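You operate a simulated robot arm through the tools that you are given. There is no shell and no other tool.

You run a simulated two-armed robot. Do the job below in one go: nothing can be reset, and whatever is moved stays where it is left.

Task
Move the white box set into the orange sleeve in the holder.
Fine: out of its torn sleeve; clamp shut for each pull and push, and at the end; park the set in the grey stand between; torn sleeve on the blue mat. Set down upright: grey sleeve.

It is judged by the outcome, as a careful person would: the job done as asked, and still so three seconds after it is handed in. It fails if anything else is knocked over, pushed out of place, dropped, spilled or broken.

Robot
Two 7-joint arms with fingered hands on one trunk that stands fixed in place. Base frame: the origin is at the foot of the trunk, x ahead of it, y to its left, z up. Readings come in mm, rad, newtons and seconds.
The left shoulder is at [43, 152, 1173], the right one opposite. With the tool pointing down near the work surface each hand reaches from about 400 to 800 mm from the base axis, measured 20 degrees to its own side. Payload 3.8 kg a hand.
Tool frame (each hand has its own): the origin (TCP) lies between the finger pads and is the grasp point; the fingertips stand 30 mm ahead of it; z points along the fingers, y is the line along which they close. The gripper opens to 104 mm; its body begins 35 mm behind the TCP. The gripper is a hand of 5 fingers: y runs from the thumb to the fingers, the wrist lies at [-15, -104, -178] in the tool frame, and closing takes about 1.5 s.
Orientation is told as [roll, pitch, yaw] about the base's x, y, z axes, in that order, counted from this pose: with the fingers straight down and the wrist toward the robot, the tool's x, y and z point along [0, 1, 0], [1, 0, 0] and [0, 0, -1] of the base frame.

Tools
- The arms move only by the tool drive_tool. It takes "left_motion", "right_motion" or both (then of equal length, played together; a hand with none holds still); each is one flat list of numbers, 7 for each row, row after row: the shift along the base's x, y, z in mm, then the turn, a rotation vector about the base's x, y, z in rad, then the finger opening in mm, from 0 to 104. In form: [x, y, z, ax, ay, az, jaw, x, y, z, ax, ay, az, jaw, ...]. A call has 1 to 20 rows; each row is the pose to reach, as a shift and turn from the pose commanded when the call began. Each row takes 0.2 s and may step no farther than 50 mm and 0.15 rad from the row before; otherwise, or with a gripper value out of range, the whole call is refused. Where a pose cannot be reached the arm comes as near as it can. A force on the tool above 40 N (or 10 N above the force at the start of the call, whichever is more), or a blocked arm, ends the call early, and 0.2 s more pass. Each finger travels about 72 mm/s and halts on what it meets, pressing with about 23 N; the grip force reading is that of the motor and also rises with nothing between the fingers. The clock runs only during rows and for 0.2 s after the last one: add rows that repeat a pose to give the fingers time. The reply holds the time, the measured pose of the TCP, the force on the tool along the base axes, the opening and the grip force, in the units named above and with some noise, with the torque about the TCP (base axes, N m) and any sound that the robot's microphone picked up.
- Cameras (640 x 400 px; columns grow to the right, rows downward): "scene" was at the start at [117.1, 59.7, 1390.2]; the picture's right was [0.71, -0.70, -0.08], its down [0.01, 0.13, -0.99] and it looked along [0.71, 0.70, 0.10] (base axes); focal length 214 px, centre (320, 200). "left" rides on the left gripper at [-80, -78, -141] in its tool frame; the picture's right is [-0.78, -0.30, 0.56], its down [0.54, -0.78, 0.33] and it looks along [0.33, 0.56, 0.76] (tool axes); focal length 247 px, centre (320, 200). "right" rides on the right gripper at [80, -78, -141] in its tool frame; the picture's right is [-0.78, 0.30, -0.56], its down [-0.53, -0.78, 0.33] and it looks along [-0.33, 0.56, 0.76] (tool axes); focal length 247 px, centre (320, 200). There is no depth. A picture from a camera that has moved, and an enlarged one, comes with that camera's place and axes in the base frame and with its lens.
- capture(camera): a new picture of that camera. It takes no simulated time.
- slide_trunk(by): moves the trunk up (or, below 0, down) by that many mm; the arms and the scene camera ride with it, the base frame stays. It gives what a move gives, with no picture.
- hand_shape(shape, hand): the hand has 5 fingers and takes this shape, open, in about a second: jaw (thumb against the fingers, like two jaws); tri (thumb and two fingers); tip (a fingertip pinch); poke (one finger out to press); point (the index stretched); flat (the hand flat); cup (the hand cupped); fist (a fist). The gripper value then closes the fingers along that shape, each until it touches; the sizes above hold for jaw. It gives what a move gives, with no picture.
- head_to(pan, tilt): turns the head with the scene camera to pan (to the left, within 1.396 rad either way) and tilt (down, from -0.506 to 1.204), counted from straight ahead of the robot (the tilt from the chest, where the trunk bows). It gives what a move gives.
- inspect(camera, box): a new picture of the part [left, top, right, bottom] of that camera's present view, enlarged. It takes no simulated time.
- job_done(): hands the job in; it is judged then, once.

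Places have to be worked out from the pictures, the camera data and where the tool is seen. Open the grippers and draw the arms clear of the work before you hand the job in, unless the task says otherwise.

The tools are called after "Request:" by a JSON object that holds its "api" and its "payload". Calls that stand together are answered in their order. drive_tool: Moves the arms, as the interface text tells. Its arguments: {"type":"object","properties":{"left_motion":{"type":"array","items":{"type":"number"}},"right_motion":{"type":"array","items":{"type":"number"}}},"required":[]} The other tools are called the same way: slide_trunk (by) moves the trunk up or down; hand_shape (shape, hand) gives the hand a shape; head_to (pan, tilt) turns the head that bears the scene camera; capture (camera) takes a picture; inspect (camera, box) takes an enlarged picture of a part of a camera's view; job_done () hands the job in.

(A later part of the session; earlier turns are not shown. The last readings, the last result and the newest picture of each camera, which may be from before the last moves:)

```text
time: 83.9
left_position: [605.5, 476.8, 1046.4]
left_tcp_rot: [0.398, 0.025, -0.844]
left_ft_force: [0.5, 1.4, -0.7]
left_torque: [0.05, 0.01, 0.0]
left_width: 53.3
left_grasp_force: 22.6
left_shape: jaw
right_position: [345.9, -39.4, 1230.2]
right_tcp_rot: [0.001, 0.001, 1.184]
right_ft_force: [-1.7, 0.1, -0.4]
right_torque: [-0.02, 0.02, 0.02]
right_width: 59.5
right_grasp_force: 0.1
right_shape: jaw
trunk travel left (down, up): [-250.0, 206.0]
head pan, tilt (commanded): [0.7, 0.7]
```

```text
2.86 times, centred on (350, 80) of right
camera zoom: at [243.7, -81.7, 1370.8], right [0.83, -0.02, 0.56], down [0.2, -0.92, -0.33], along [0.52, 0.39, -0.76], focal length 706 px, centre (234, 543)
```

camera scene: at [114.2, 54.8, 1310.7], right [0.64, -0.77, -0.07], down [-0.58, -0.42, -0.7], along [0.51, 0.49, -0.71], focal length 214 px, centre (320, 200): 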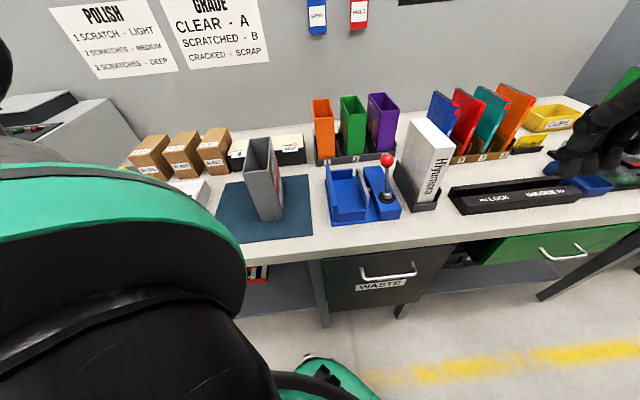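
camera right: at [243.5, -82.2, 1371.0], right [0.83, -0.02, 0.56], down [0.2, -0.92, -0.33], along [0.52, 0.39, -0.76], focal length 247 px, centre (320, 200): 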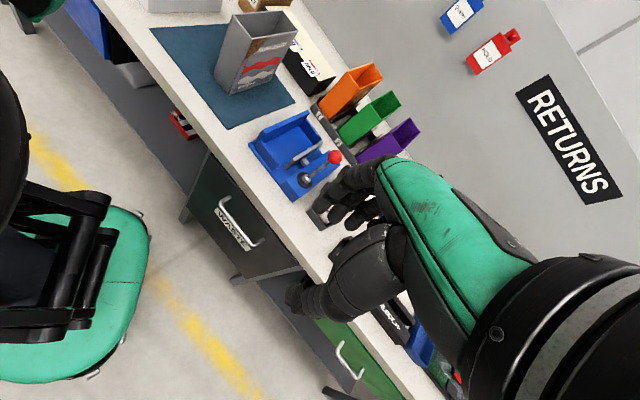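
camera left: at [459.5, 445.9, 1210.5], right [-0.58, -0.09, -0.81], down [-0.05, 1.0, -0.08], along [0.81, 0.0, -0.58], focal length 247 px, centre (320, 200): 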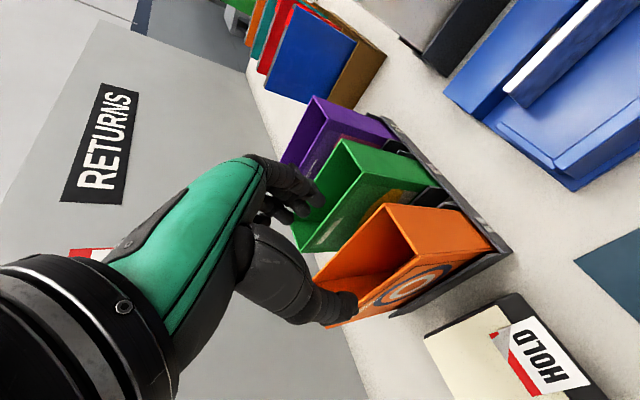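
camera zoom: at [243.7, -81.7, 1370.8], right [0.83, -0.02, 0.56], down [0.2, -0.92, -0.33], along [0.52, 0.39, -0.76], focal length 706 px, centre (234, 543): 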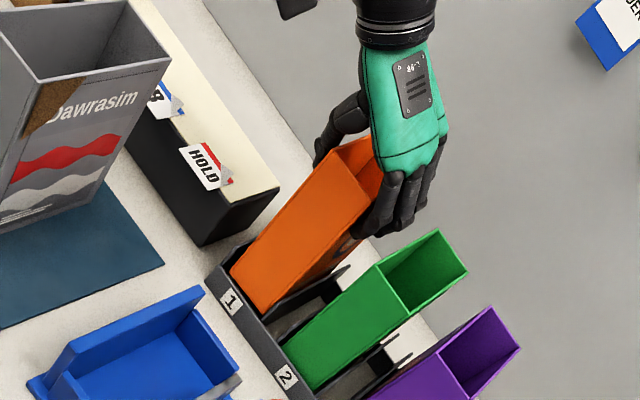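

It rises freely and the holder stays. I continue lifting another 75 mm.

Request:
{"api": "drive_tool", "payload": {"left_motion": [0, 0, 10, 0, 0, 0, 42, 0, 0, 22, 0, 0, 0, 42, 0, 0, 35, 0, 0, 0, 42, 0, 0, 48, 0, 0, 0, 42, 0, 0, 62, 0, 0, 0, 42, 0, 0, 75, 0, 0, 0, 42, 0, 0, 75, 0, 0, 0, 42]}}

Request:
{"api": "inspect", "payload": {"camera": "scene", "box": [270, 40, 410, 200]}}

Request:
{"api": "inspect", "payload": {"camera": "right", "box": [290, 0, 410, 140]}}

Request:
{"api": "capture", "payload": {"camera": "left"}}

```text
time: 85.5
left_position: [604.3, 476.4, 1120.8]
left_tcp_rot: [0.397, 0.024, -0.843]
left_ft_force: [0.2, 0.2, -0.8]
left_torque: [-0.01, 0.03, -0.02]
left_width: 53.1
left_grasp_force: 23.3
left_shape: jaw
right_position: [345.8, -39.4, 1230.6]
right_tcp_rot: [-0.001, 0.001, 1.186]
right_ft_force: [-0.4, -0.3, 0.2]
right_torque: [0.0, -0.02, 0.03]
right_width: 59.6
right_grasp_force: 0.1
right_shape: jaw
trunk travel left (down, up): [-250.0, 206.0]
head pan, tilt (commanded): [0.7, 0.7]
```

```text
2.50 times, centred on (340, 120) of scene
camera zoom: at [114.3, 54.5, 1310.7], right [0.64, -0.76, -0.07], down [-0.58, -0.41, -0.7], along [0.51, 0.49, -0.71], focal length 536 px, centre (270, 400)
```

zoom: 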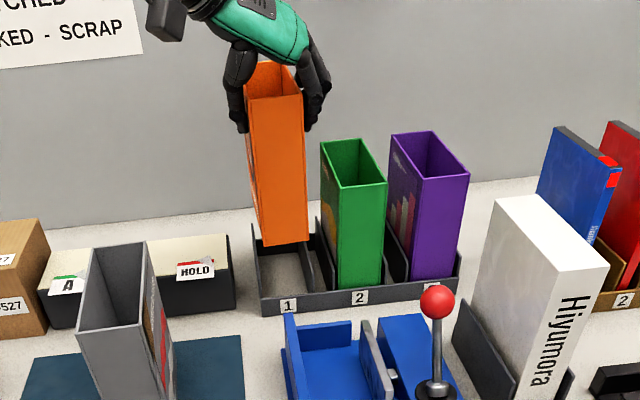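

```text
2.86 times, centred on (350, 70) of right
camera zoom: at [243.7, -81.6, 1370.8], right [0.83, -0.02, 0.56], down [0.2, -0.92, -0.33], along [0.52, 0.39, -0.76], focal length 706 px, centre (234, 571)
```

zoom: 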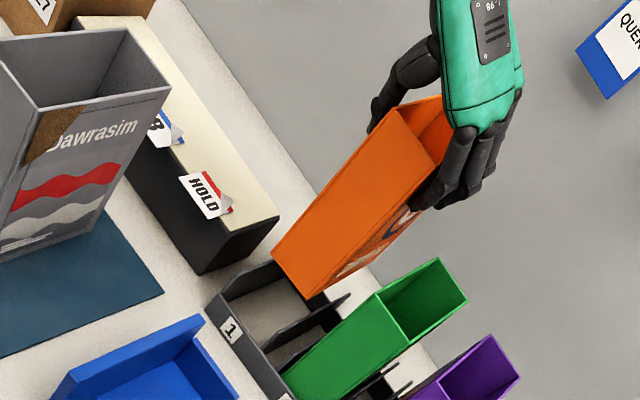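

```text
taken
camera left: at [458.7, 448.0, 1221.3], right [-0.58, -0.1, -0.81], down [-0.05, 1.0, -0.08], along [0.81, 0.0, -0.59], focal length 247 px, centre (320, 200)
```

left: 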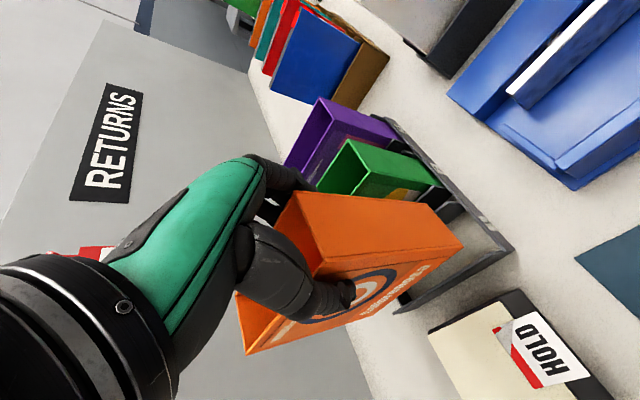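

The orange sleeve is out, upright. Before carrying it over, I measure the empty clamp pocket closely from the scene and right cameras.

Request:
{"api": "inspect", "payload": {"camera": "scene", "box": [320, 155, 410, 230]}}

Request:
{"api": "inspect", "payload": {"camera": "right", "box": [240, 100, 350, 205]}}

Request:
{"api": "inspect", "payload": {"camera": "left", "box": [430, 0, 640, 200]}}

```text
5.33 times, centred on (365, 192) of scene
camera zoom: at [114.3, 54.5, 1310.7], right [0.64, -0.76, -0.07], down [-0.58, -0.41, -0.7], along [0.51, 0.49, -0.71], focal length 1144 px, centre (80, 240)
```

zoom: 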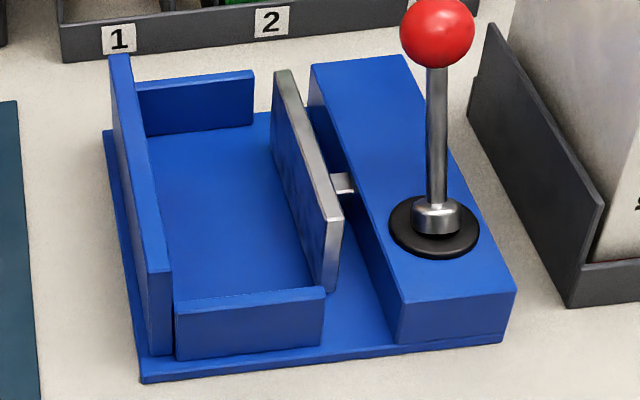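

```text
3.81 times, centred on (295, 152) of right
camera zoom: at [243.7, -81.6, 1370.8], right [0.83, -0.02, 0.56], down [0.2, -0.92, -0.33], along [0.52, 0.39, -0.76], focal length 941 px, centre (415, 381)
```

zoom: 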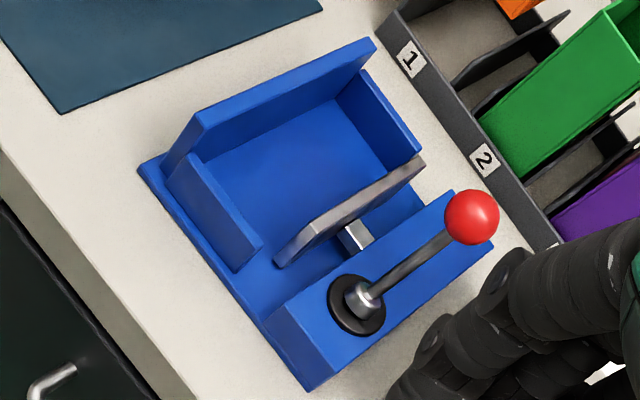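

```text
2.00 times, centred on (535, 100) of left
camera zoom: at [458.7, 448.0, 1221.3], right [-0.58, -0.1, -0.81], down [-0.05, 1.0, -0.08], along [0.81, 0.0, -0.59], focal length 494 px, centre (-110, 400)
```

zoom: 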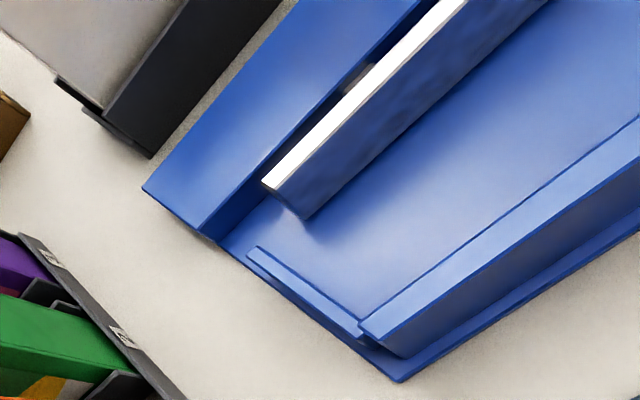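

Pocket: u≈475–639, left fence inner face v≈−90, plate v≈−167, fence tops ≤932. I now zoom in on the held orange sleeve to see whether it hangs straight.

Request:
{"api": "inspect", "payload": {"camera": "scene", "box": [320, 60, 365, 145]}}

Request:
{"api": "inspect", "payload": {"camera": "right", "box": [325, 0, 405, 100]}}

Request:
{"api": "inspect", "payload": {"camera": "left", "box": [220, 170, 480, 370]}}

```text
4.71 times, centred on (342, 102) of scene
camera zoom: at [114.3, 54.5, 1310.7], right [0.64, -0.76, -0.07], down [-0.58, -0.41, -0.7], along [0.51, 0.49, -0.71], focal length 1009 px, centre (214, 659)
```

zoom: 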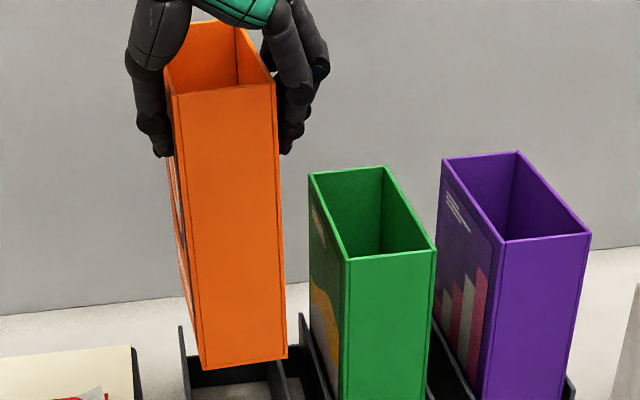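

```text
4.00 times, centred on (365, 50) of right
camera zoom: at [243.7, -81.6, 1370.8], right [0.83, -0.02, 0.56], down [0.2, -0.92, -0.33], along [0.52, 0.39, -0.76], focal length 988 px, centre (140, 800)
```

zoom: 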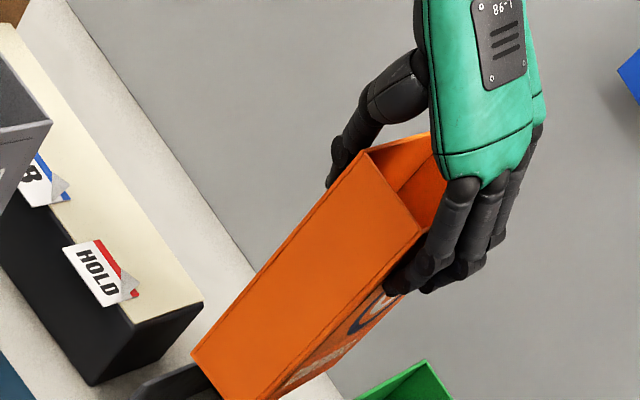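

```text
2.00 times, centred on (350, 270) of left
camera zoom: at [458.7, 448.0, 1221.3], right [-0.58, -0.1, -0.81], down [-0.05, 1.0, -0.08], along [0.81, 0.0, -0.59], focal length 494 px, centre (260, 60)
```

zoom: 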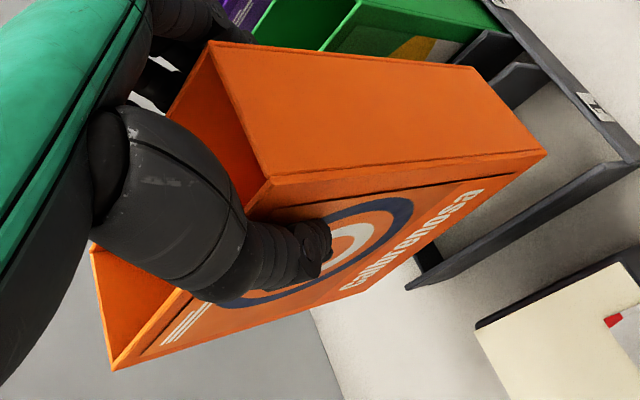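

The sleeve hangs straight, its near end ≈24 mm nearer than the TCP. I carry it out along −u first (away from the green sleeve), then over the clamp at a height that clears all fences.

Request:
{"api": "drive_tool", "payload": {"left_motion": [-10, -10, 0, 0, 0, 0, 42, -30, -30, 0, 0, 0, 0, 42, -58, -58, 0, 0, 0, 0, 42, -88, -88, 0, 0, 0, 0, 42, -114, -114, 0, 0, 0, 0, 42, -130, -138, 0, 0, 0, 0, 42, -143, -165, 0, 0, 0, 0, 42, -154, -190, 0, 0, 0, 0, 42, -160.9, -205.6, 0, 0, 0, 0, 42, -160.9, -205.6, 0, 0, 0, 0, 42]}}

Request:
{"api": "capture", "payload": {"camera": "left"}}

Request:
{"api": "capture", "payload": {"camera": "scene"}}

Request:
{"api": "capture", "payload": {"camera": "right"}}

```text
time: 87.7
left_position: [443.9, 271.6, 1121.0]
left_tcp_rot: [0.398, 0.025, -0.845]
left_ft_force: [-0.3, -0.9, -0.9]
left_torque: [0.0, 0.03, -0.03]
left_width: 53.4
left_grasp_force: 22.9
left_shape: jaw
right_position: [345.1, -38.3, 1231.7]
right_tcp_rot: [0.0, 0.0, 1.184]
right_ft_force: [-0.1, -0.6, -0.2]
right_torque: [0.01, 0.02, 0.0]
right_width: 59.5
right_grasp_force: 0.2
right_shape: jaw
trunk travel left (down, up): [-250.0, 206.0]
head pan, tilt (commanded): [0.7, 0.7]
```

```text
taken
camera left: at [298.0, 242.2, 1220.9], right [-0.58, -0.1, -0.81], down [-0.05, 1.0, -0.08], along [0.81, 0.0, -0.59], focal length 247 px, centre (320, 200)
```

left: 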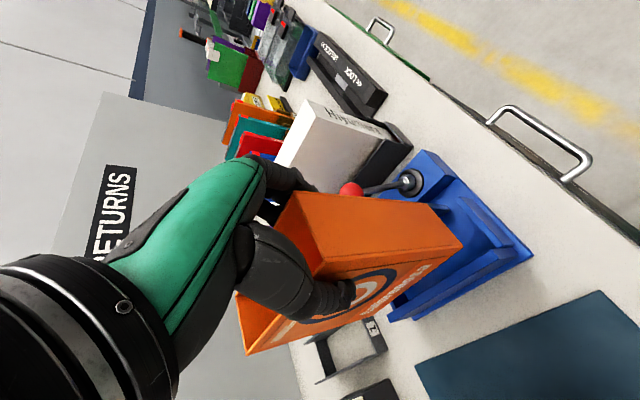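

```text
taken
camera scene: at [114.3, 54.6, 1310.7], right [0.64, -0.76, -0.07], down [-0.58, -0.42, -0.7], along [0.51, 0.49, -0.71], focal length 214 px, centre (320, 200)
```

scene: 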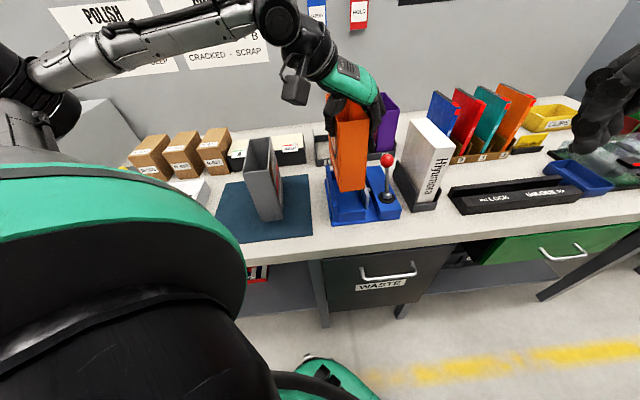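

```text
taken
camera right: at [243.6, -81.5, 1370.8], right [0.83, -0.02, 0.56], down [0.2, -0.92, -0.33], along [0.52, 0.39, -0.76], focal length 247 px, centre (320, 200)
```

right: 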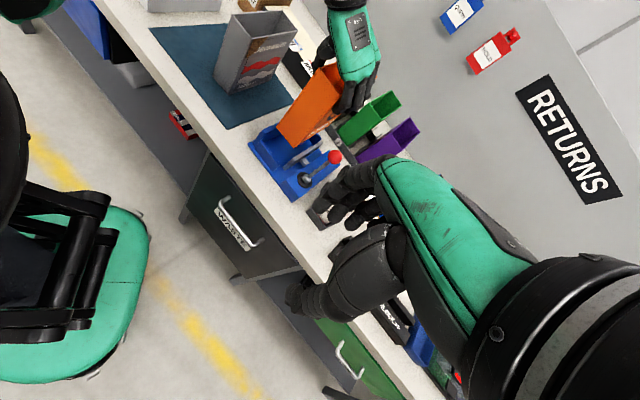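

The orange sleeve hovers over the clamp. I lower it 30 mm so its bottom is just above the left fence and compare positions.

Request:
{"api": "drive_tool", "payload": {"left_motion": [0, 0, -10, 0, 0, 0, 42, 0, 0, -20, 0, 0, 0, 42, 0, 0, -30, 0, 0, 0, 42, 0, 0, -30, 0, 0, 0, 42]}}

Request:
{"api": "inspect", "payload": {"camera": "left", "box": [360, 130, 560, 340]}}

Request:
{"api": "inspect", "payload": {"camera": "scene", "box": [310, 130, 410, 240]}}

Request:
{"api": "inspect", "payload": {"camera": "right", "box": [230, 60, 350, 210]}}

```text
time: 88.7
left_position: [442.7, 270.7, 1091.1]
left_tcp_rot: [0.397, 0.024, -0.845]
left_ft_force: [0.0, -0.1, 0.3]
left_torque: [-0.04, 0.0, 0.03]
left_width: 53.1
left_grasp_force: 23.0
left_shape: jaw
right_position: [345.4, -39.8, 1230.3]
right_tcp_rot: [-0.001, 0.001, 1.186]
right_ft_force: [0.2, -0.1, 0.3]
right_torque: [-0.01, 0.02, -0.02]
right_width: 59.3
right_grasp_force: 0.2
right_shape: jaw
trunk travel left (down, up): [-250.0, 206.0]
head pan, tilt (commanded): [0.7, 0.7]
```

```text
1.90 times, centred on (460, 235) of left
camera zoom: at [297.7, 242.2, 1191.1], right [-0.58, -0.1, -0.81], down [-0.05, 1.0, -0.08], along [0.81, 0.0, -0.59], focal length 470 px, centre (53, 133)
```

zoom: 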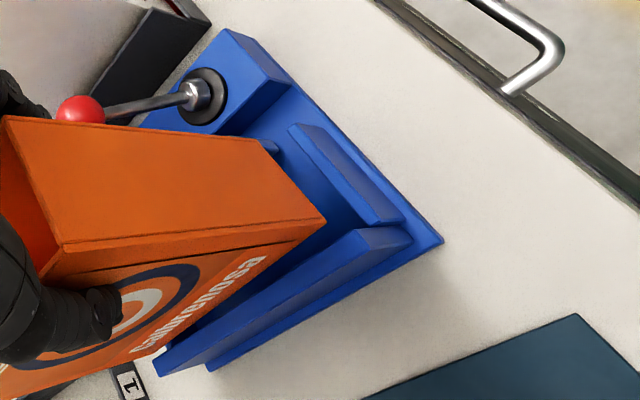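

```text
3.64 times, centred on (360, 185) of scene
camera zoom: at [114.2, 54.3, 1310.7], right [0.64, -0.76, -0.07], down [-0.58, -0.41, -0.7], along [0.51, 0.49, -0.71], focal length 780 px, centre (174, 254)
```

zoom: 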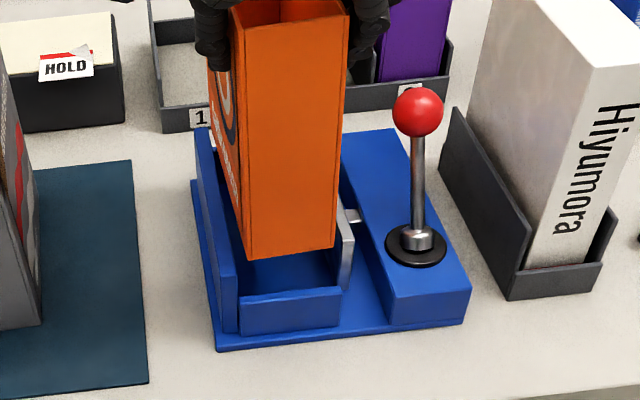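

```text
2.67 times, centred on (290, 135) of right
camera zoom: at [243.5, -81.8, 1370.8], right [0.83, -0.02, 0.56], down [0.2, -0.92, -0.33], along [0.52, 0.39, -0.76], focal length 659 px, centre (400, 373)
```

zoom: 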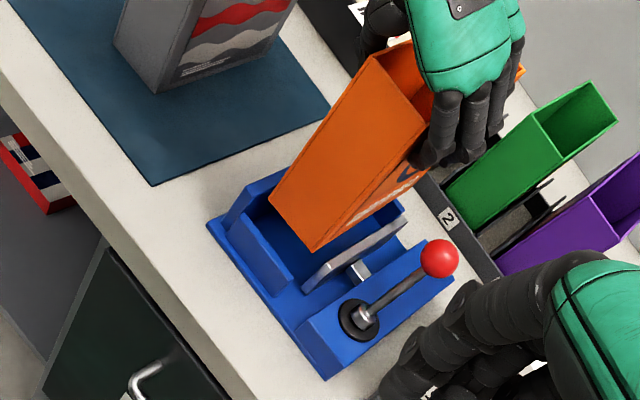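

The sleeve's bottom (z≈933) is at u≈482–634, v≈−98…−157, well inside the pocket (475–639, −90…−167). I lower it 52 mm.

Request:
{"api": "drive_tool", "payload": {"left_motion": [0, 0, -8, 0, 0, 0, 42, 0, 0, -16, 0, 0, 0, 42, 0, 0, -24, 0, 0, 0, 42, 0, 0, -32, 0, 0, 0, 42, 0, 0, -40, 0, 0, 0, 42, 0, 0, -47, 0, 0, 0, 42, 0, 0, -52, 0, 0, 0, 42, 0, 0, -52, 0, 0, 0, 42]}}

Request:
{"api": "inspect", "payload": {"camera": "scene", "box": [310, 130, 410, 240]}}

Request:
{"api": "inspect", "payload": {"camera": "right", "box": [230, 60, 350, 210]}}

Request:
{"api": "inspect", "payload": {"camera": "left", "box": [360, 130, 560, 340]}}

```text
time: 90.5
left_position: [443.8, 270.4, 1039.1]
left_tcp_rot: [0.397, 0.026, -0.846]
left_ft_force: [-0.5, -0.1, -1.0]
left_torque: [-0.03, -0.01, -0.02]
left_width: 52.8
left_grasp_force: 23.0
left_shape: jaw
right_position: [345.5, -38.7, 1231.1]
right_tcp_rot: [0.0, 0.001, 1.185]
right_ft_force: [0.2, 0.4, 0.6]
right_torque: [-0.02, 0.02, 0.0]
right_width: 59.6
right_grasp_force: 0.1
right_shape: jaw
trunk travel left (down, up): [-250.0, 206.0]
head pan, tilt (commanded): [0.7, 0.7]
```

```text
3.64 times, centred on (360, 185) of scene
camera zoom: at [114.2, 54.3, 1310.7], right [0.64, -0.76, -0.07], down [-0.58, -0.41, -0.7], along [0.51, 0.49, -0.71], focal length 780 px, centre (174, 254)
```

zoom: 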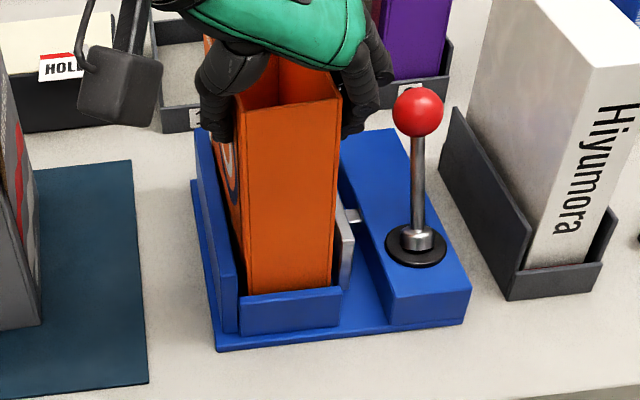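

```text
2.67 times, centred on (290, 135) of right
camera zoom: at [243.5, -81.8, 1370.8], right [0.83, -0.02, 0.56], down [0.2, -0.92, -0.33], along [0.52, 0.39, -0.76], focal length 659 px, centre (400, 373)
```

zoom: 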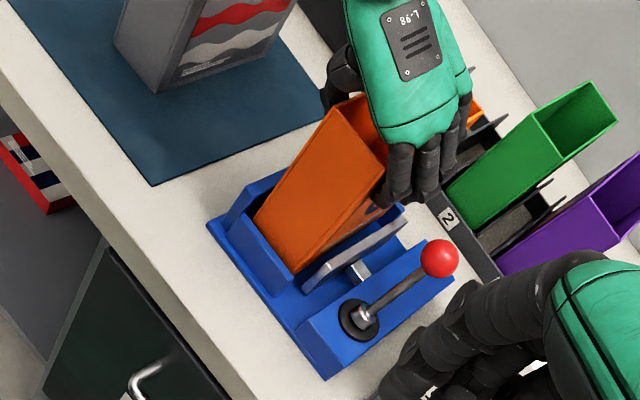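

```text
1.90 times, centred on (460, 235) of left
camera zoom: at [298.1, 242.0, 1139.7], right [-0.58, -0.1, -0.81], down [-0.05, 1.0, -0.08], along [0.81, 0.0, -0.59], focal length 470 px, centre (53, 133)
```

zoom: 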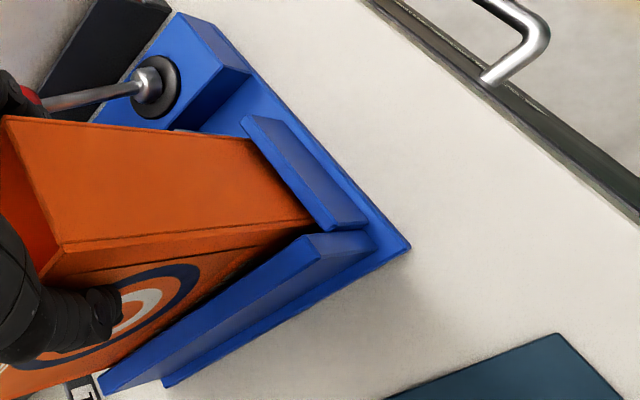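

It's inside the pocket without touching. I lower in 2 mm steps until it bottoms.

Request:
{"api": "drive_tool", "payload": {"left_motion": [0, 0, -2, 0, 0, 0, 42, 0, 0, -4, 0, 0, 0, 42, 0, 0, -6, 0, 0, 0, 42, 0, 0, -8, 0, 0, 0, 42, 0, 0, -8, 0, 0, 0, 42]}}

```text
time: 91.7
left_position: [443.5, 271.0, 1031.7]
left_tcp_rot: [0.397, 0.024, -0.845]
left_ft_force: [-0.4, 0.4, 0.1]
left_torque: [0.0, -0.03, -0.05]
left_width: 53.3
left_grasp_force: 22.6
left_shape: jaw
right_position: [346.4, -39.8, 1230.8]
right_tcp_rot: [0.0, 0.0, 1.183]
right_ft_force: [0.0, -0.4, -0.2]
right_torque: [0.0, 0.0, -0.01]
right_width: 59.7
right_grasp_force: 0.1
right_shape: jaw
trunk travel left (down, up): [-250.0, 206.0]
head pan, tilt (commanded): [0.7, 0.7]
```

No contact yet. I continue in small steps.

Request:
{"api": "drive_tool", "payload": {"left_motion": [0, 0, -1.5, 0, 0, 0, 42, 0, 0, -3, 0, 0, 0, 42, 0, 0, -4.5, 0, 0, 0, 42, 0, 0, -6, 0, 0, 0, 42, 0, 0, -6, 0, 0, 0, 42]}}

```text
time: 92.9
left_position: [443.9, 270.0, 1025.4]
left_tcp_rot: [0.398, 0.024, -0.844]
left_ft_force: [-1.0, 0.2, -0.5]
left_torque: [0.01, 0.02, 0.0]
left_width: 53.3
left_grasp_force: 22.9
left_shape: jaw
right_position: [346.5, -39.7, 1231.4]
right_tcp_rot: [0.0, -0.001, 1.185]
right_ft_force: [-0.2, 0.1, 0.8]
right_torque: [0.01, 0.05, 0.0]
right_width: 59.7
right_grasp_force: 0.0
right_shape: jaw
trunk travel left (down, up): [-250.0, 206.0]
head pan, tilt (commanded): [0.7, 0.7]
```

Still free; by dead reckoning the bottom is ≈867. I continue in 1 mm steps.

Request:
{"api": "drive_tool", "payload": {"left_motion": [0, 0, -1, 0, 0, 0, 42, 0, 0, -2, 0, 0, 0, 42, 0, 0, -3, 0, 0, 0, 42, 0, 0, -4, 0, 0, 0, 42, 0, 0, -4, 0, 0, 0, 42]}}

Request:
{"api": "inspect", "payload": {"camera": "scene", "box": [310, 130, 410, 240]}}

Request:
{"api": "inspect", "payload": {"camera": "left", "box": [360, 130, 560, 340]}}

```text
time: 94.1
left_position: [443.2, 270.1, 1023.6]
left_tcp_rot: [0.402, 0.023, -0.845]
left_ft_force: [2.7, -1.2, 14.5]
left_torque: [0.13, -0.13, 0.07]
left_width: 53.3
left_grasp_force: 23.1
left_shape: jaw
right_position: [345.3, -41.1, 1231.7]
right_tcp_rot: [-0.001, -0.002, 1.184]
right_ft_force: [-0.4, -0.4, -0.1]
right_torque: [0.03, 0.01, 0.02]
right_width: 59.7
right_grasp_force: 0.0
right_shape: jaw
trunk travel left (down, up): [-250.0, 206.0]
head pan, tilt (commanded): [0.7, 0.7]
```

```text
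3.64 times, centred on (360, 185) of scene
camera zoom: at [113.3, 53.3, 1311.0], right [0.64, -0.76, -0.07], down [-0.58, -0.41, -0.71], along [0.51, 0.49, -0.71], focal length 780 px, centre (174, 254)
```

zoom: 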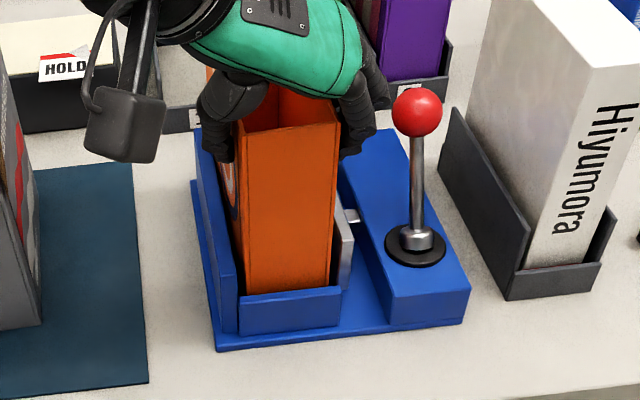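

```text
1.90 times, centred on (460, 235) of left
camera zoom: at [297.3, 241.4, 1122.5], right [-0.58, -0.09, -0.81], down [-0.05, 1.0, -0.08], along [0.81, 0.0, -0.58], focal length 470 px, centre (53, 133)
```

zoom: 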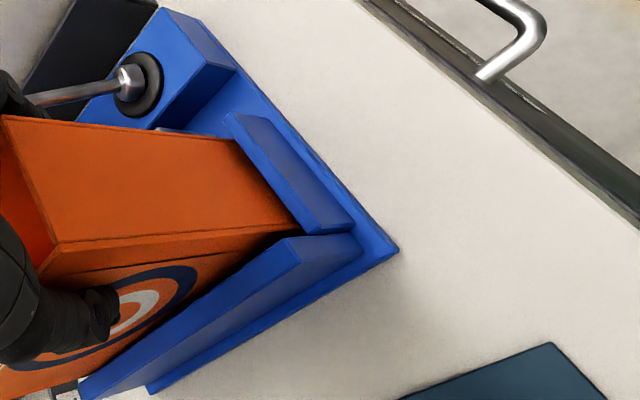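

Contact (≈14 N): it stands on the clamp base. I ease up, open the hand evenly and rise straight up.

Request:
{"api": "drive_tool", "payload": {"left_motion": [0, 0, 2.5, 0, 0, 0, 48, 0, 0, 2.5, 0, 0, 0, 56, 0, 0, 2.5, 0, 0, 0, 64, 0, 0, 2.5, 0, 0, 0, 74, 0, 0, 2.5, 0, 0, 0, 78, 0, 0, 2.5, 0, 0, 0, 78, 0, 0, 20, 0, 0, 0, 78, 0, 0, 45, 0, 0, 0, 78, 0, 0, 80, 0, 0, 0, 78, 0, 0, 120, 0, 0, 0, 78, 0, 0, 120, 0, 0, 0, 78]}}

Request:
{"api": "inspect", "payload": {"camera": "scene", "box": [300, 90, 420, 240]}}

Request:
{"api": "inspect", "payload": {"camera": "right", "box": [230, 40, 370, 210]}}

Request:
{"api": "capture", "payload": {"camera": "left"}}

```text
time: 96.5
left_position: [444.0, 270.6, 1142.0]
left_tcp_rot: [0.398, 0.025, -0.844]
left_ft_force: [0.2, 0.3, 0.3]
left_torque: [0.01, 0.0, 0.02]
left_width: 77.6
left_grasp_force: 0.0
left_shape: jaw
right_position: [344.8, -38.7, 1231.5]
right_tcp_rot: [0.001, 0.001, 1.185]
right_ft_force: [0.6, -0.4, 0.2]
right_torque: [0.01, -0.03, -0.01]
right_width: 59.4
right_grasp_force: 0.1
right_shape: jaw
trunk travel left (down, up): [-250.0, 206.0]
head pan, tilt (commanded): [0.7, 0.7]
```

```text
2.67 times, centred on (360, 165) of scene
camera zoom: at [114.4, 54.5, 1310.7], right [0.64, -0.76, -0.07], down [-0.58, -0.42, -0.7], along [0.51, 0.49, -0.71], focal length 572 px, centre (213, 293)
```

zoom: 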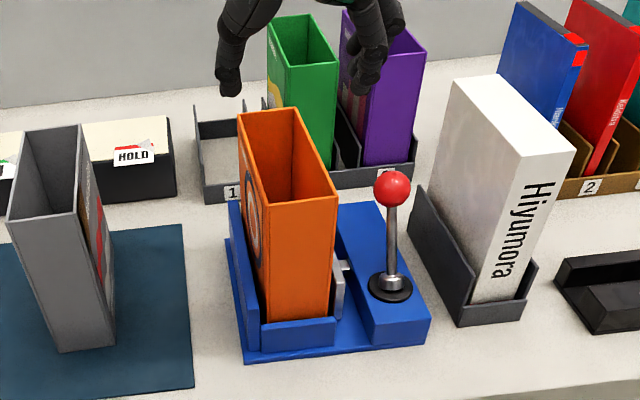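

```text
2.35 times, centred on (300, 125) of right
camera zoom: at [243.7, -81.5, 1370.8], right [0.83, -0.02, 0.56], down [0.2, -0.92, -0.33], along [0.52, 0.39, -0.76], focal length 581 px, centre (367, 376)
```

zoom: 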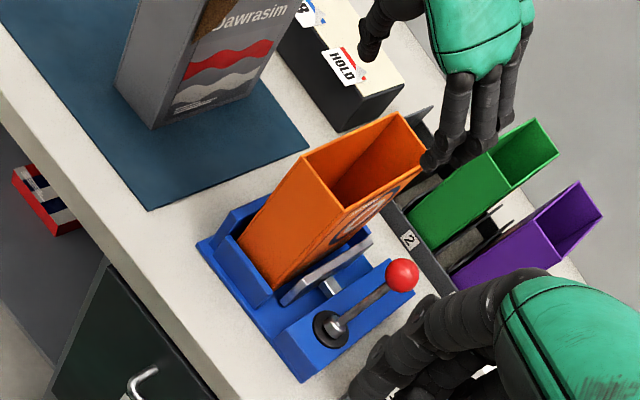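

```text
taken
camera left: at [298.1, 241.8, 1241.7], right [-0.58, -0.1, -0.81], down [-0.05, 1.0, -0.08], along [0.81, 0.0, -0.59], focal length 247 px, centre (320, 200)
```

left: 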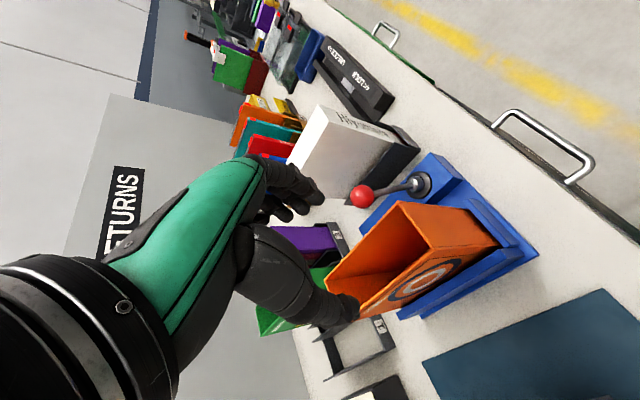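

The orange sleeve stands in the clamp pocket. I withdraw the left hand up and left, removing the tilt, to make room for the right hand at the lever.

Request:
{"api": "drive_tool", "payload": {"left_motion": [0, 0, 30, 0, 0, 0, 78, -5, 12, 60, -0.035, 0.035, 0, 78, -12, 32, 88, -0.07, 0.07, 0, 78, -19, 54, 114, -0.105, 0.105, 0, 78, -26, 77, 138, -0.14, 0.14, 0, 78, -32, 100, 160, -0.177, 0.177, 0, 78, -38, 125, 182, -0.212, 0.212, 0, 78, -44, 151, 205, -0.247, 0.247, 0, 78, -44, 151, 208, -0.283, 0.283, 0, 78, -44, 151, 208, -0.283, 0.283, 0, 78]}}

Request:
{"api": "capture", "payload": {"camera": "left"}}

Request:
{"api": "inspect", "payload": {"camera": "left", "box": [340, 110, 480, 270]}}

```text
time: 98.7
left_position: [399.8, 421.1, 1350.3]
left_tcp_rot: [-0.003, 0.002, -0.85]
left_ft_force: [-0.1, -0.2, -0.7]
left_torque: [0.01, 0.03, 0.02]
left_width: 77.9
left_grasp_force: 0.1
left_shape: jaw
right_position: [346.2, -39.3, 1230.2]
right_tcp_rot: [0.0, 0.001, 1.184]
right_ft_force: [0.8, 1.0, -0.5]
right_torque: [-0.02, 0.02, -0.01]
right_width: 59.4
right_grasp_force: 0.1
right_shape: jaw
trunk travel left (down, up): [-250.0, 206.0]
head pan, tilt (commanded): [0.7, 0.7]
```

```text
taken
camera left: at [287.9, 428.1, 1490.5], right [-0.78, -0.29, -0.56], down [-0.11, 0.94, -0.33], along [0.62, -0.2, -0.76], focal length 247 px, centre (320, 200)
```

left: 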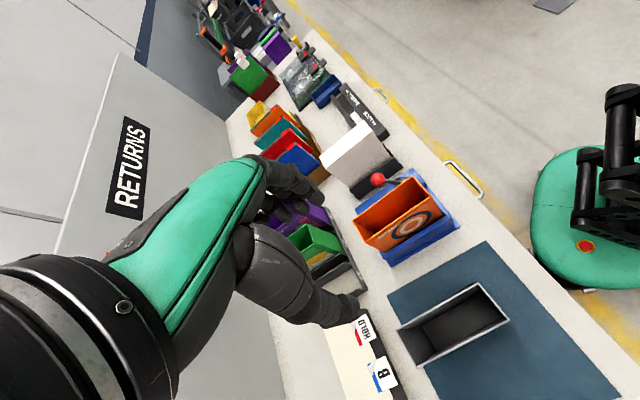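

```text
2.50 times, centred on (410, 190) of left
camera zoom: at [287.9, 428.1, 1490.5], right [-0.78, -0.29, -0.56], down [-0.11, 0.94, -0.33], along [0.62, -0.2, -0.76], focal length 617 px, centre (95, 225)
```

zoom: 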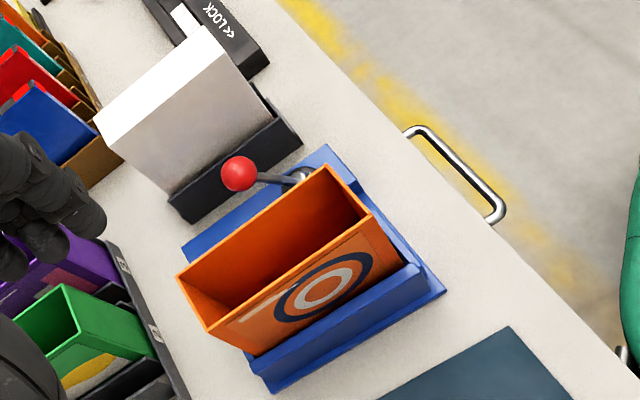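

I bring the right hand above the knob (≈[544,230,990]) at safe height with yaw ≈0.885, biased 4 mm away from the parked set.

Request:
{"api": "drive_tool", "payload": {"right_motion": [20, 28, 0, 0, 0, -0.04, 60, 43, 60, -5, 0, 0, -0.08, 60, 67, 93, -12, 0, 0, -0.12, 60, 91, 127, -22, 0, 0, -0.16, 60, 115, 160, -35, 0, 0, -0.2, 60, 139, 193, -50, 0, 0, -0.24, 60, 163, 226, -68, 0, 0, -0.28, 60, 182, 253, -85, 0, 0, -0.3, 60, 195, 271.5, -100, 0, 0, -0.3, 55, 195, 271.5, -100, 0, 0, -0.3, 55]}}

Request:
{"api": "capture", "payload": {"camera": "right"}}

Request:
{"api": "inspect", "payload": {"camera": "left", "box": [320, 80, 480, 260]}}

Request:
{"api": "inspect", "payload": {"camera": "scene", "box": [330, 80, 470, 230]}}

```text
time: 100.9
left_position: [399.6, 421.8, 1348.7]
left_tcp_rot: [0.0, 0.001, -0.85]
left_ft_force: [0.5, 0.4, 0.4]
left_torque: [0.0, 0.02, 0.01]
left_width: 77.8
left_grasp_force: 0.0
left_shape: jaw
right_position: [541.7, 231.9, 1130.2]
right_tcp_rot: [0.001, 0.0, 0.884]
right_ft_force: [0.8, -0.2, 0.0]
right_torque: [0.02, -0.02, -0.03]
right_width: 55.3
right_grasp_force: 0.0
right_shape: jaw
trunk travel left (down, up): [-250.0, 206.0]
head pan, tilt (commanded): [0.7, 0.7]
```

```text
taken
camera right: at [430.7, 221.9, 1269.8], right [0.79, -0.26, 0.56], down [-0.08, -0.94, -0.33], along [0.61, 0.22, -0.76], focal length 247 px, centre (320, 200)
```

right: 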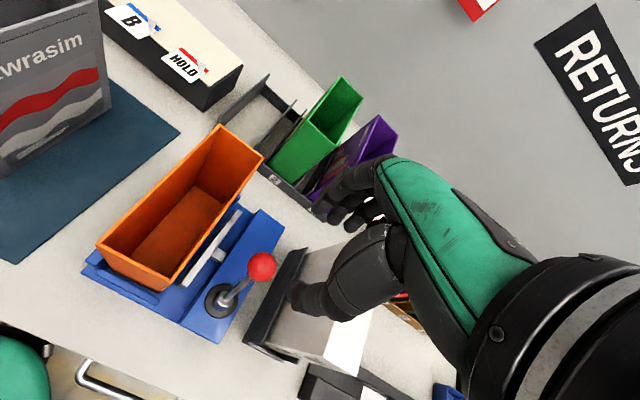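

```text
2.22 times, centred on (400, 170) of left
camera zoom: at [288.0, 427.6, 1490.4], right [-0.78, -0.29, -0.56], down [-0.11, 0.94, -0.33], along [0.62, -0.2, -0.76], focal length 549 px, centre (142, 267)
```

zoom: 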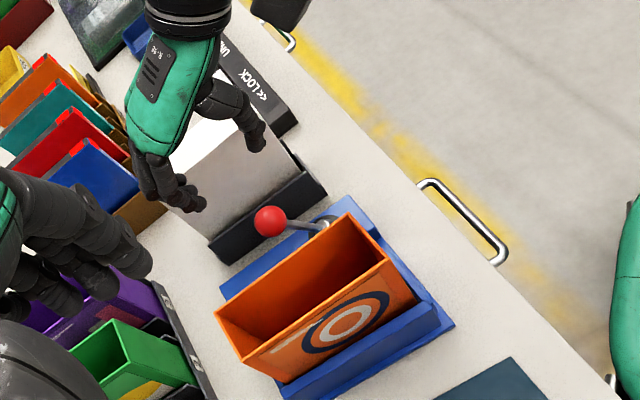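

```text
2.67 times, centred on (400, 155) of scene
camera zoom: at [114.1, 53.9, 1310.8], right [0.64, -0.76, -0.07], down [-0.58, -0.41, -0.7], along [0.51, 0.49, -0.71], focal length 572 px, centre (107, 320)
```

zoom: 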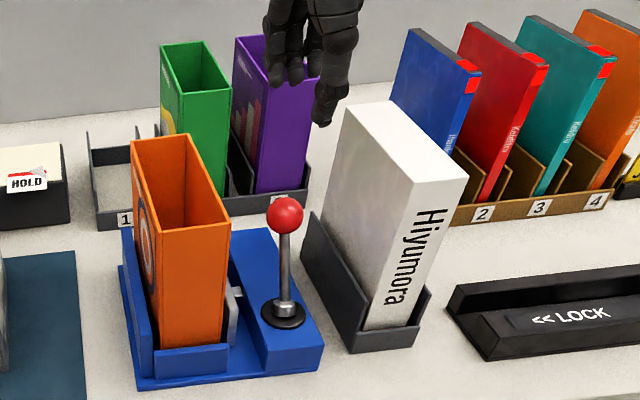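

The hand will come down around the knob with ≈19 mm to the set. I descend in steps.

Request:
{"api": "drive_tool", "payload": {"right_motion": [0, 0, -20, 0, 0, 0, 52, 0, 0, -42, 0, 0, 0, 50, 0, 0, -65, 0, 0, 0, 50, 0, 0, -88, 0, 0, 0, 50, 0, 0, -108, 0, 0, 0, 50, 0, 0, -127, 0, 0, 0, 50, 0, 0, -127, 0, 0, 0, 50]}}

Request:
{"api": "capture", "payload": {"camera": "right"}}

Request:
{"api": "inspect", "payload": {"camera": "left", "box": [320, 80, 480, 260]}}

Request:
{"api": "inspect", "payload": {"camera": "scene", "box": [330, 80, 470, 230]}}

```text
time: 102.5
left_position: [399.1, 422.4, 1349.8]
left_tcp_rot: [0.0, 0.0, -0.849]
left_ft_force: [0.4, 0.2, 0.3]
left_torque: [0.0, 0.01, -0.01]
left_width: 77.9
left_grasp_force: 0.0
left_shape: jaw
right_position: [541.7, 231.6, 1002.2]
right_tcp_rot: [0.001, -0.002, 0.884]
right_ft_force: [0.1, -0.1, 0.5]
right_torque: [0.01, -0.01, 0.0]
right_width: 50.4
right_grasp_force: 0.0
right_shape: jaw
trunk travel left (down, up): [-250.0, 206.0]
head pan, tilt (commanded): [0.7, 0.7]
```

```text
taken
camera right: at [430.3, 221.9, 1141.8], right [0.79, -0.26, 0.56], down [-0.08, -0.94, -0.33], along [0.61, 0.22, -0.76], focal length 247 px, centre (320, 200)
```

right: 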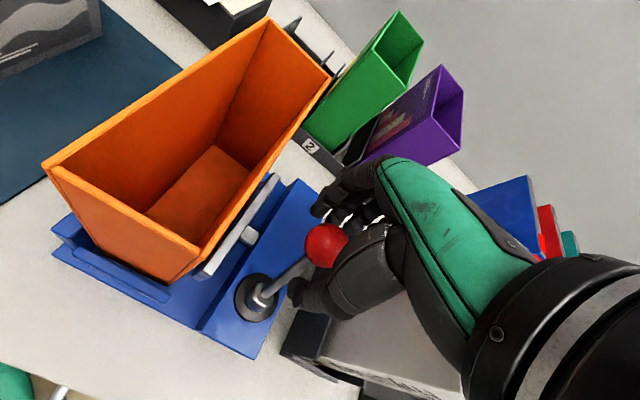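

```text
2.22 times, centred on (400, 170) of left
camera zoom: at [288.0, 428.2, 1490.2], right [-0.78, -0.29, -0.56], down [-0.11, 0.94, -0.33], along [0.62, -0.2, -0.76], focal length 549 px, centre (142, 267)
```

zoom: 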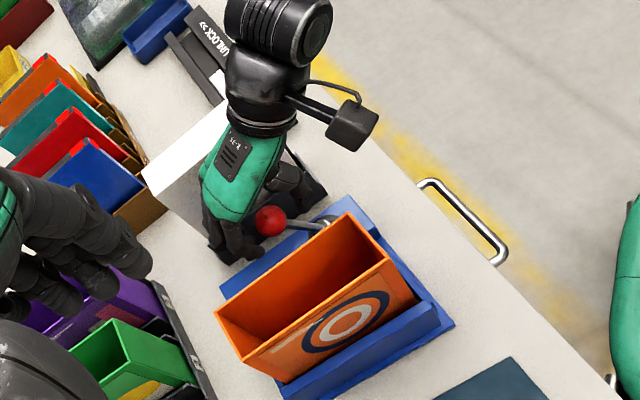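

```text
2.67 times, centred on (400, 155) of scene
camera zoom: at [114.1, 54.4, 1310.7], right [0.64, -0.76, -0.07], down [-0.58, -0.41, -0.7], along [0.51, 0.49, -0.71], focal length 572 px, centre (107, 320)
```

zoom: 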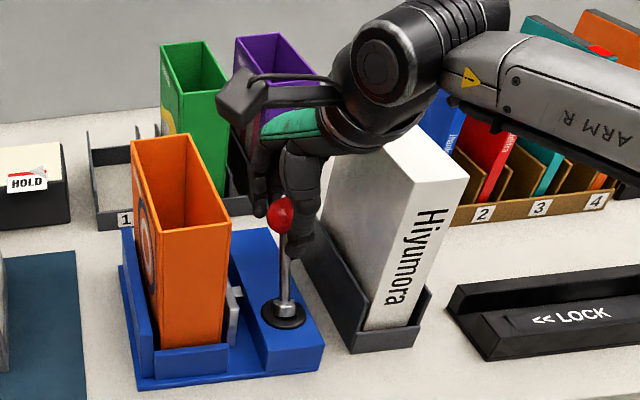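

The knob is caged. I close to 38 mm and pull the lever toward the robot along its arc in two stages.

Request:
{"api": "drive_tool", "payload": {"right_motion": [0, 0, 0, 0, 0, 0, 38, 0, 0, 0, 0, 0, 0, 38, -4, -4, 2, 0, 0, 0, 38, -9, -9, 4, 0, 0, 0, 38, -14, -14, 6, 0, 0, 0, 38, -19, -19, 7, 0, 0, 0, 38, -24, -24, 8, 0, 0, 0, 38, -29, -29, 8, 0, 0, 0, 38, -34, -34, 7, 0, 0, 0, 38, -39, -39, 5, 0, 0, 0, 38, -44, -44, 3, 0, 0, 0, 38, -44, -44, 3, 0, 0, 0, 38]}}

Request:
{"api": "inspect", "payload": {"camera": "right", "box": [130, 100, 400, 340]}}

Request:
{"api": "inspect", "payload": {"camera": "left", "box": [320, 80, 480, 260]}}

```text
time: 105.1
left_position: [399.9, 422.7, 1348.6]
left_tcp_rot: [-0.002, -0.001, -0.848]
left_ft_force: [0.0, 0.0, 0.6]
left_torque: [0.05, -0.02, 0.0]
left_width: 77.8
left_grasp_force: 0.1
left_shape: jaw
right_position: [496.3, 189.2, 1005.8]
right_tcp_rot: [-0.001, 0.001, 0.883]
right_ft_force: [0.6, 0.6, -0.5]
right_torque: [0.0, 0.01, -0.03]
right_width: 38.4
right_grasp_force: 0.1
right_shape: jaw
trunk travel left (down, up): [-250.0, 206.0]
head pan, tilt (commanded): [0.7, 0.7]
```

```text
1.67 times, centred on (265, 220) of right
camera zoom: at [386.2, 178.3, 1145.6], right [0.79, -0.26, 0.56], down [-0.08, -0.94, -0.33], along [0.61, 0.22, -0.76], focal length 412 px, centre (412, 167)
```

zoom: 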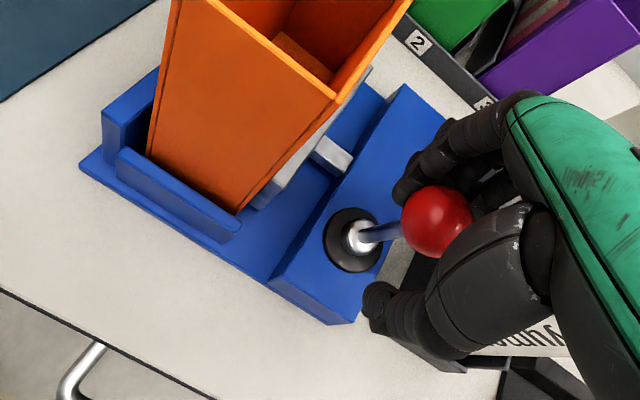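

```text
2.22 times, centred on (400, 170) of left
camera zoom: at [288.3, 428.4, 1490.1], right [-0.78, -0.29, -0.56], down [-0.11, 0.94, -0.33], along [0.62, -0.2, -0.76], focal length 549 px, centre (142, 267)
```

zoom: 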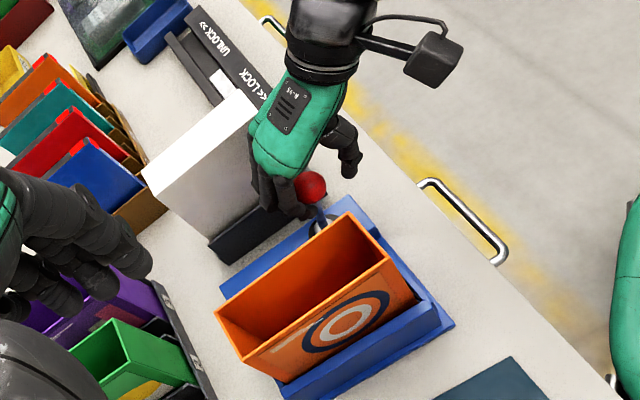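

The lever follows; the jaw plate has reached the sleeve. I continue the pull to the end stop.

Request:
{"api": "drive_tool", "payload": {"right_motion": [-4, -4, -1, 0, 0, 0, 38, -8, -8, -3, 0, 0, 0, 38, -12, -12, -5, 0, 0, 0, 38, -15, -15, -7, 0, 0, 0, 38, -18, -18, -9, 0, 0, 0, 38, -21, -21, -11, 0, 0, 0, 38, -23, -23, -12, 0, 0, 0, 38, -23, -23, -12, 0, 0, 0, 38]}}

Request:
{"api": "inspect", "payload": {"camera": "right", "box": [130, 100, 400, 340]}}

Request:
{"api": "inspect", "payload": {"camera": "left", "box": [320, 80, 480, 260]}}

```text
time: 106.9
left_position: [399.4, 423.1, 1349.3]
left_tcp_rot: [-0.001, 0.0, -0.849]
left_ft_force: [0.4, -0.3, -0.9]
left_torque: [0.01, -0.02, 0.02]
left_width: 77.8
left_grasp_force: 0.1
left_shape: jaw
right_position: [475.2, 165.1, 994.7]
right_tcp_rot: [0.0, -0.001, 0.884]
right_ft_force: [6.4, 5.3, 11.1]
right_torque: [0.37, -0.49, -0.02]
right_width: 42.9
right_grasp_force: 0.1
right_shape: jaw
trunk travel left (down, up): [-250.0, 206.0]
head pan, tilt (commanded): [0.7, 0.7]
```

```text
1.67 times, centred on (265, 220) of right
camera zoom: at [363.6, 155.5, 1134.9], right [0.79, -0.26, 0.56], down [-0.08, -0.94, -0.33], along [0.61, 0.22, -0.76], focal length 412 px, centre (412, 167)
```

zoom: 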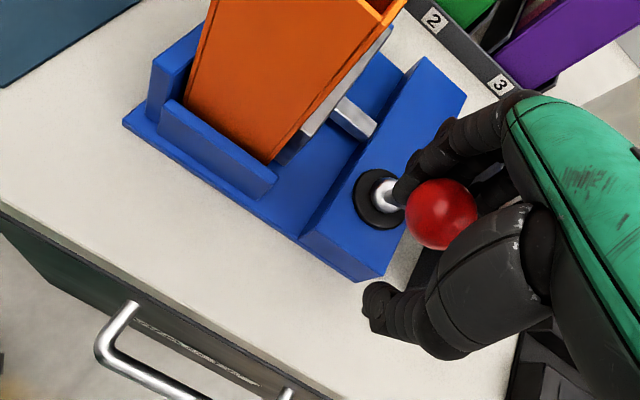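

```text
2.22 times, centred on (400, 170) of left
camera zoom: at [288.2, 428.9, 1490.1], right [-0.78, -0.29, -0.56], down [-0.11, 0.94, -0.33], along [0.62, -0.2, -0.76], focal length 549 px, centre (142, 267)
```

zoom: 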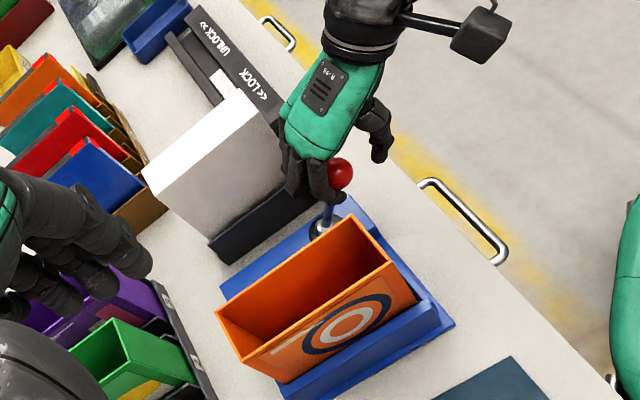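

The knob is at its stop (≈−25°) with rising force, jaw pressed on the sleeve. I give a final 3 mm nudge, open, lift off and retreat.

Request:
{"api": "drive_tool", "payload": {"right_motion": [-2, -2, -1, 0, 0, 0, 38, -2, -2, -1, 0, 0, 0, 38, 2, 2, 0, 0, 0, 0, 50, 3, 3, 0, 0, 0, 0, 64, 3, 3, 0, 0, 0, 0, 66, 3, 3, 25, 0, 0, 0, 66, 3, 3, 60, 0, 0, 0, 66, 3, 3, 100, 0, 0, 0, 66, 0, -5, 145, 0, 0, 0, 66, -25, -35, 165, 0, 0, 0.05, 66, -50, -70, 180, 0, 0, 0.1, 66, -75, -105, 195, 0, 0, 0.1, 66, -100, -140, 205, 0, 0, 0.1, 66, -125, -175, 205, 0, 0, 0.1, 66, -130, -205, 205, 0, 0, 0.1, 66, -130, -205, 205, 0, 0, 0.1, 66]}}

Request:
{"api": "capture", "payload": {"camera": "right"}}

Request:
{"api": "inspect", "payload": {"camera": "left", "box": [320, 80, 480, 260]}}

Request:
{"api": "inspect", "payload": {"camera": "scene", "box": [310, 90, 450, 240]}}

```text
time: 110.3
left_position: [399.0, 423.0, 1349.3]
left_tcp_rot: [-0.002, -0.001, -0.849]
left_ft_force: [0.5, 0.7, 1.0]
left_torque: [0.0, -0.01, 0.02]
left_width: 77.6
left_grasp_force: 0.1
left_shape: jaw
right_position: [344.3, -39.5, 1199.3]
right_tcp_rot: [0.0, 0.003, 0.983]
right_ft_force: [0.8, 0.0, 0.0]
right_torque: [0.01, 0.02, 0.01]
right_width: 66.0
right_grasp_force: 0.1
right_shape: jaw
trunk travel left (down, up): [-250.0, 206.0]
head pan, tilt (commanded): [0.7, 0.7]
```

```text
taken
camera right: at [235.5, -60.8, 1339.8], right [0.81, -0.18, 0.56], down [0.02, -0.94, -0.33], along [0.59, 0.28, -0.76], focal length 247 px, centre (320, 200)
```

right: 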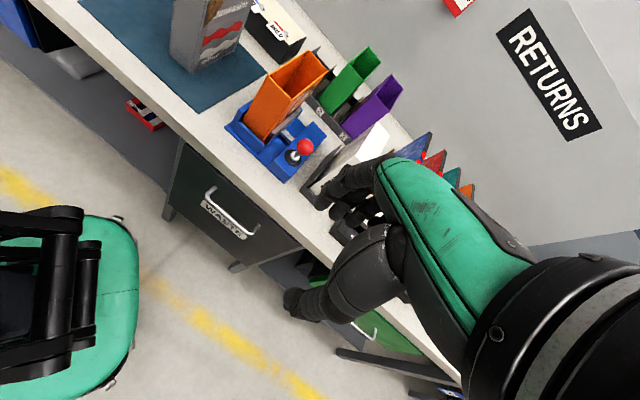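

```text
2.22 times, centred on (400, 170) of left
camera zoom: at [288.2, 428.8, 1490.0], right [-0.78, -0.29, -0.56], down [-0.11, 0.94, -0.33], along [0.62, -0.2, -0.76], focal length 549 px, centre (142, 267)
```

zoom: 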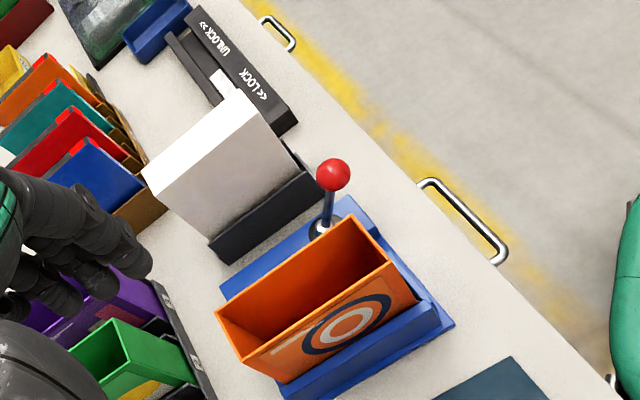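

```text
2.67 times, centred on (380, 165) of scene
camera zoom: at [114.3, 54.9, 1310.7], right [0.64, -0.77, -0.07], down [-0.58, -0.42, -0.7], along [0.51, 0.49, -0.71], focal length 572 px, centre (160, 293)
```

zoom: 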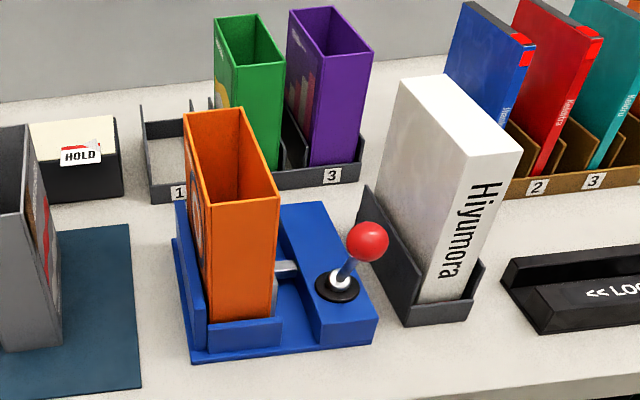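

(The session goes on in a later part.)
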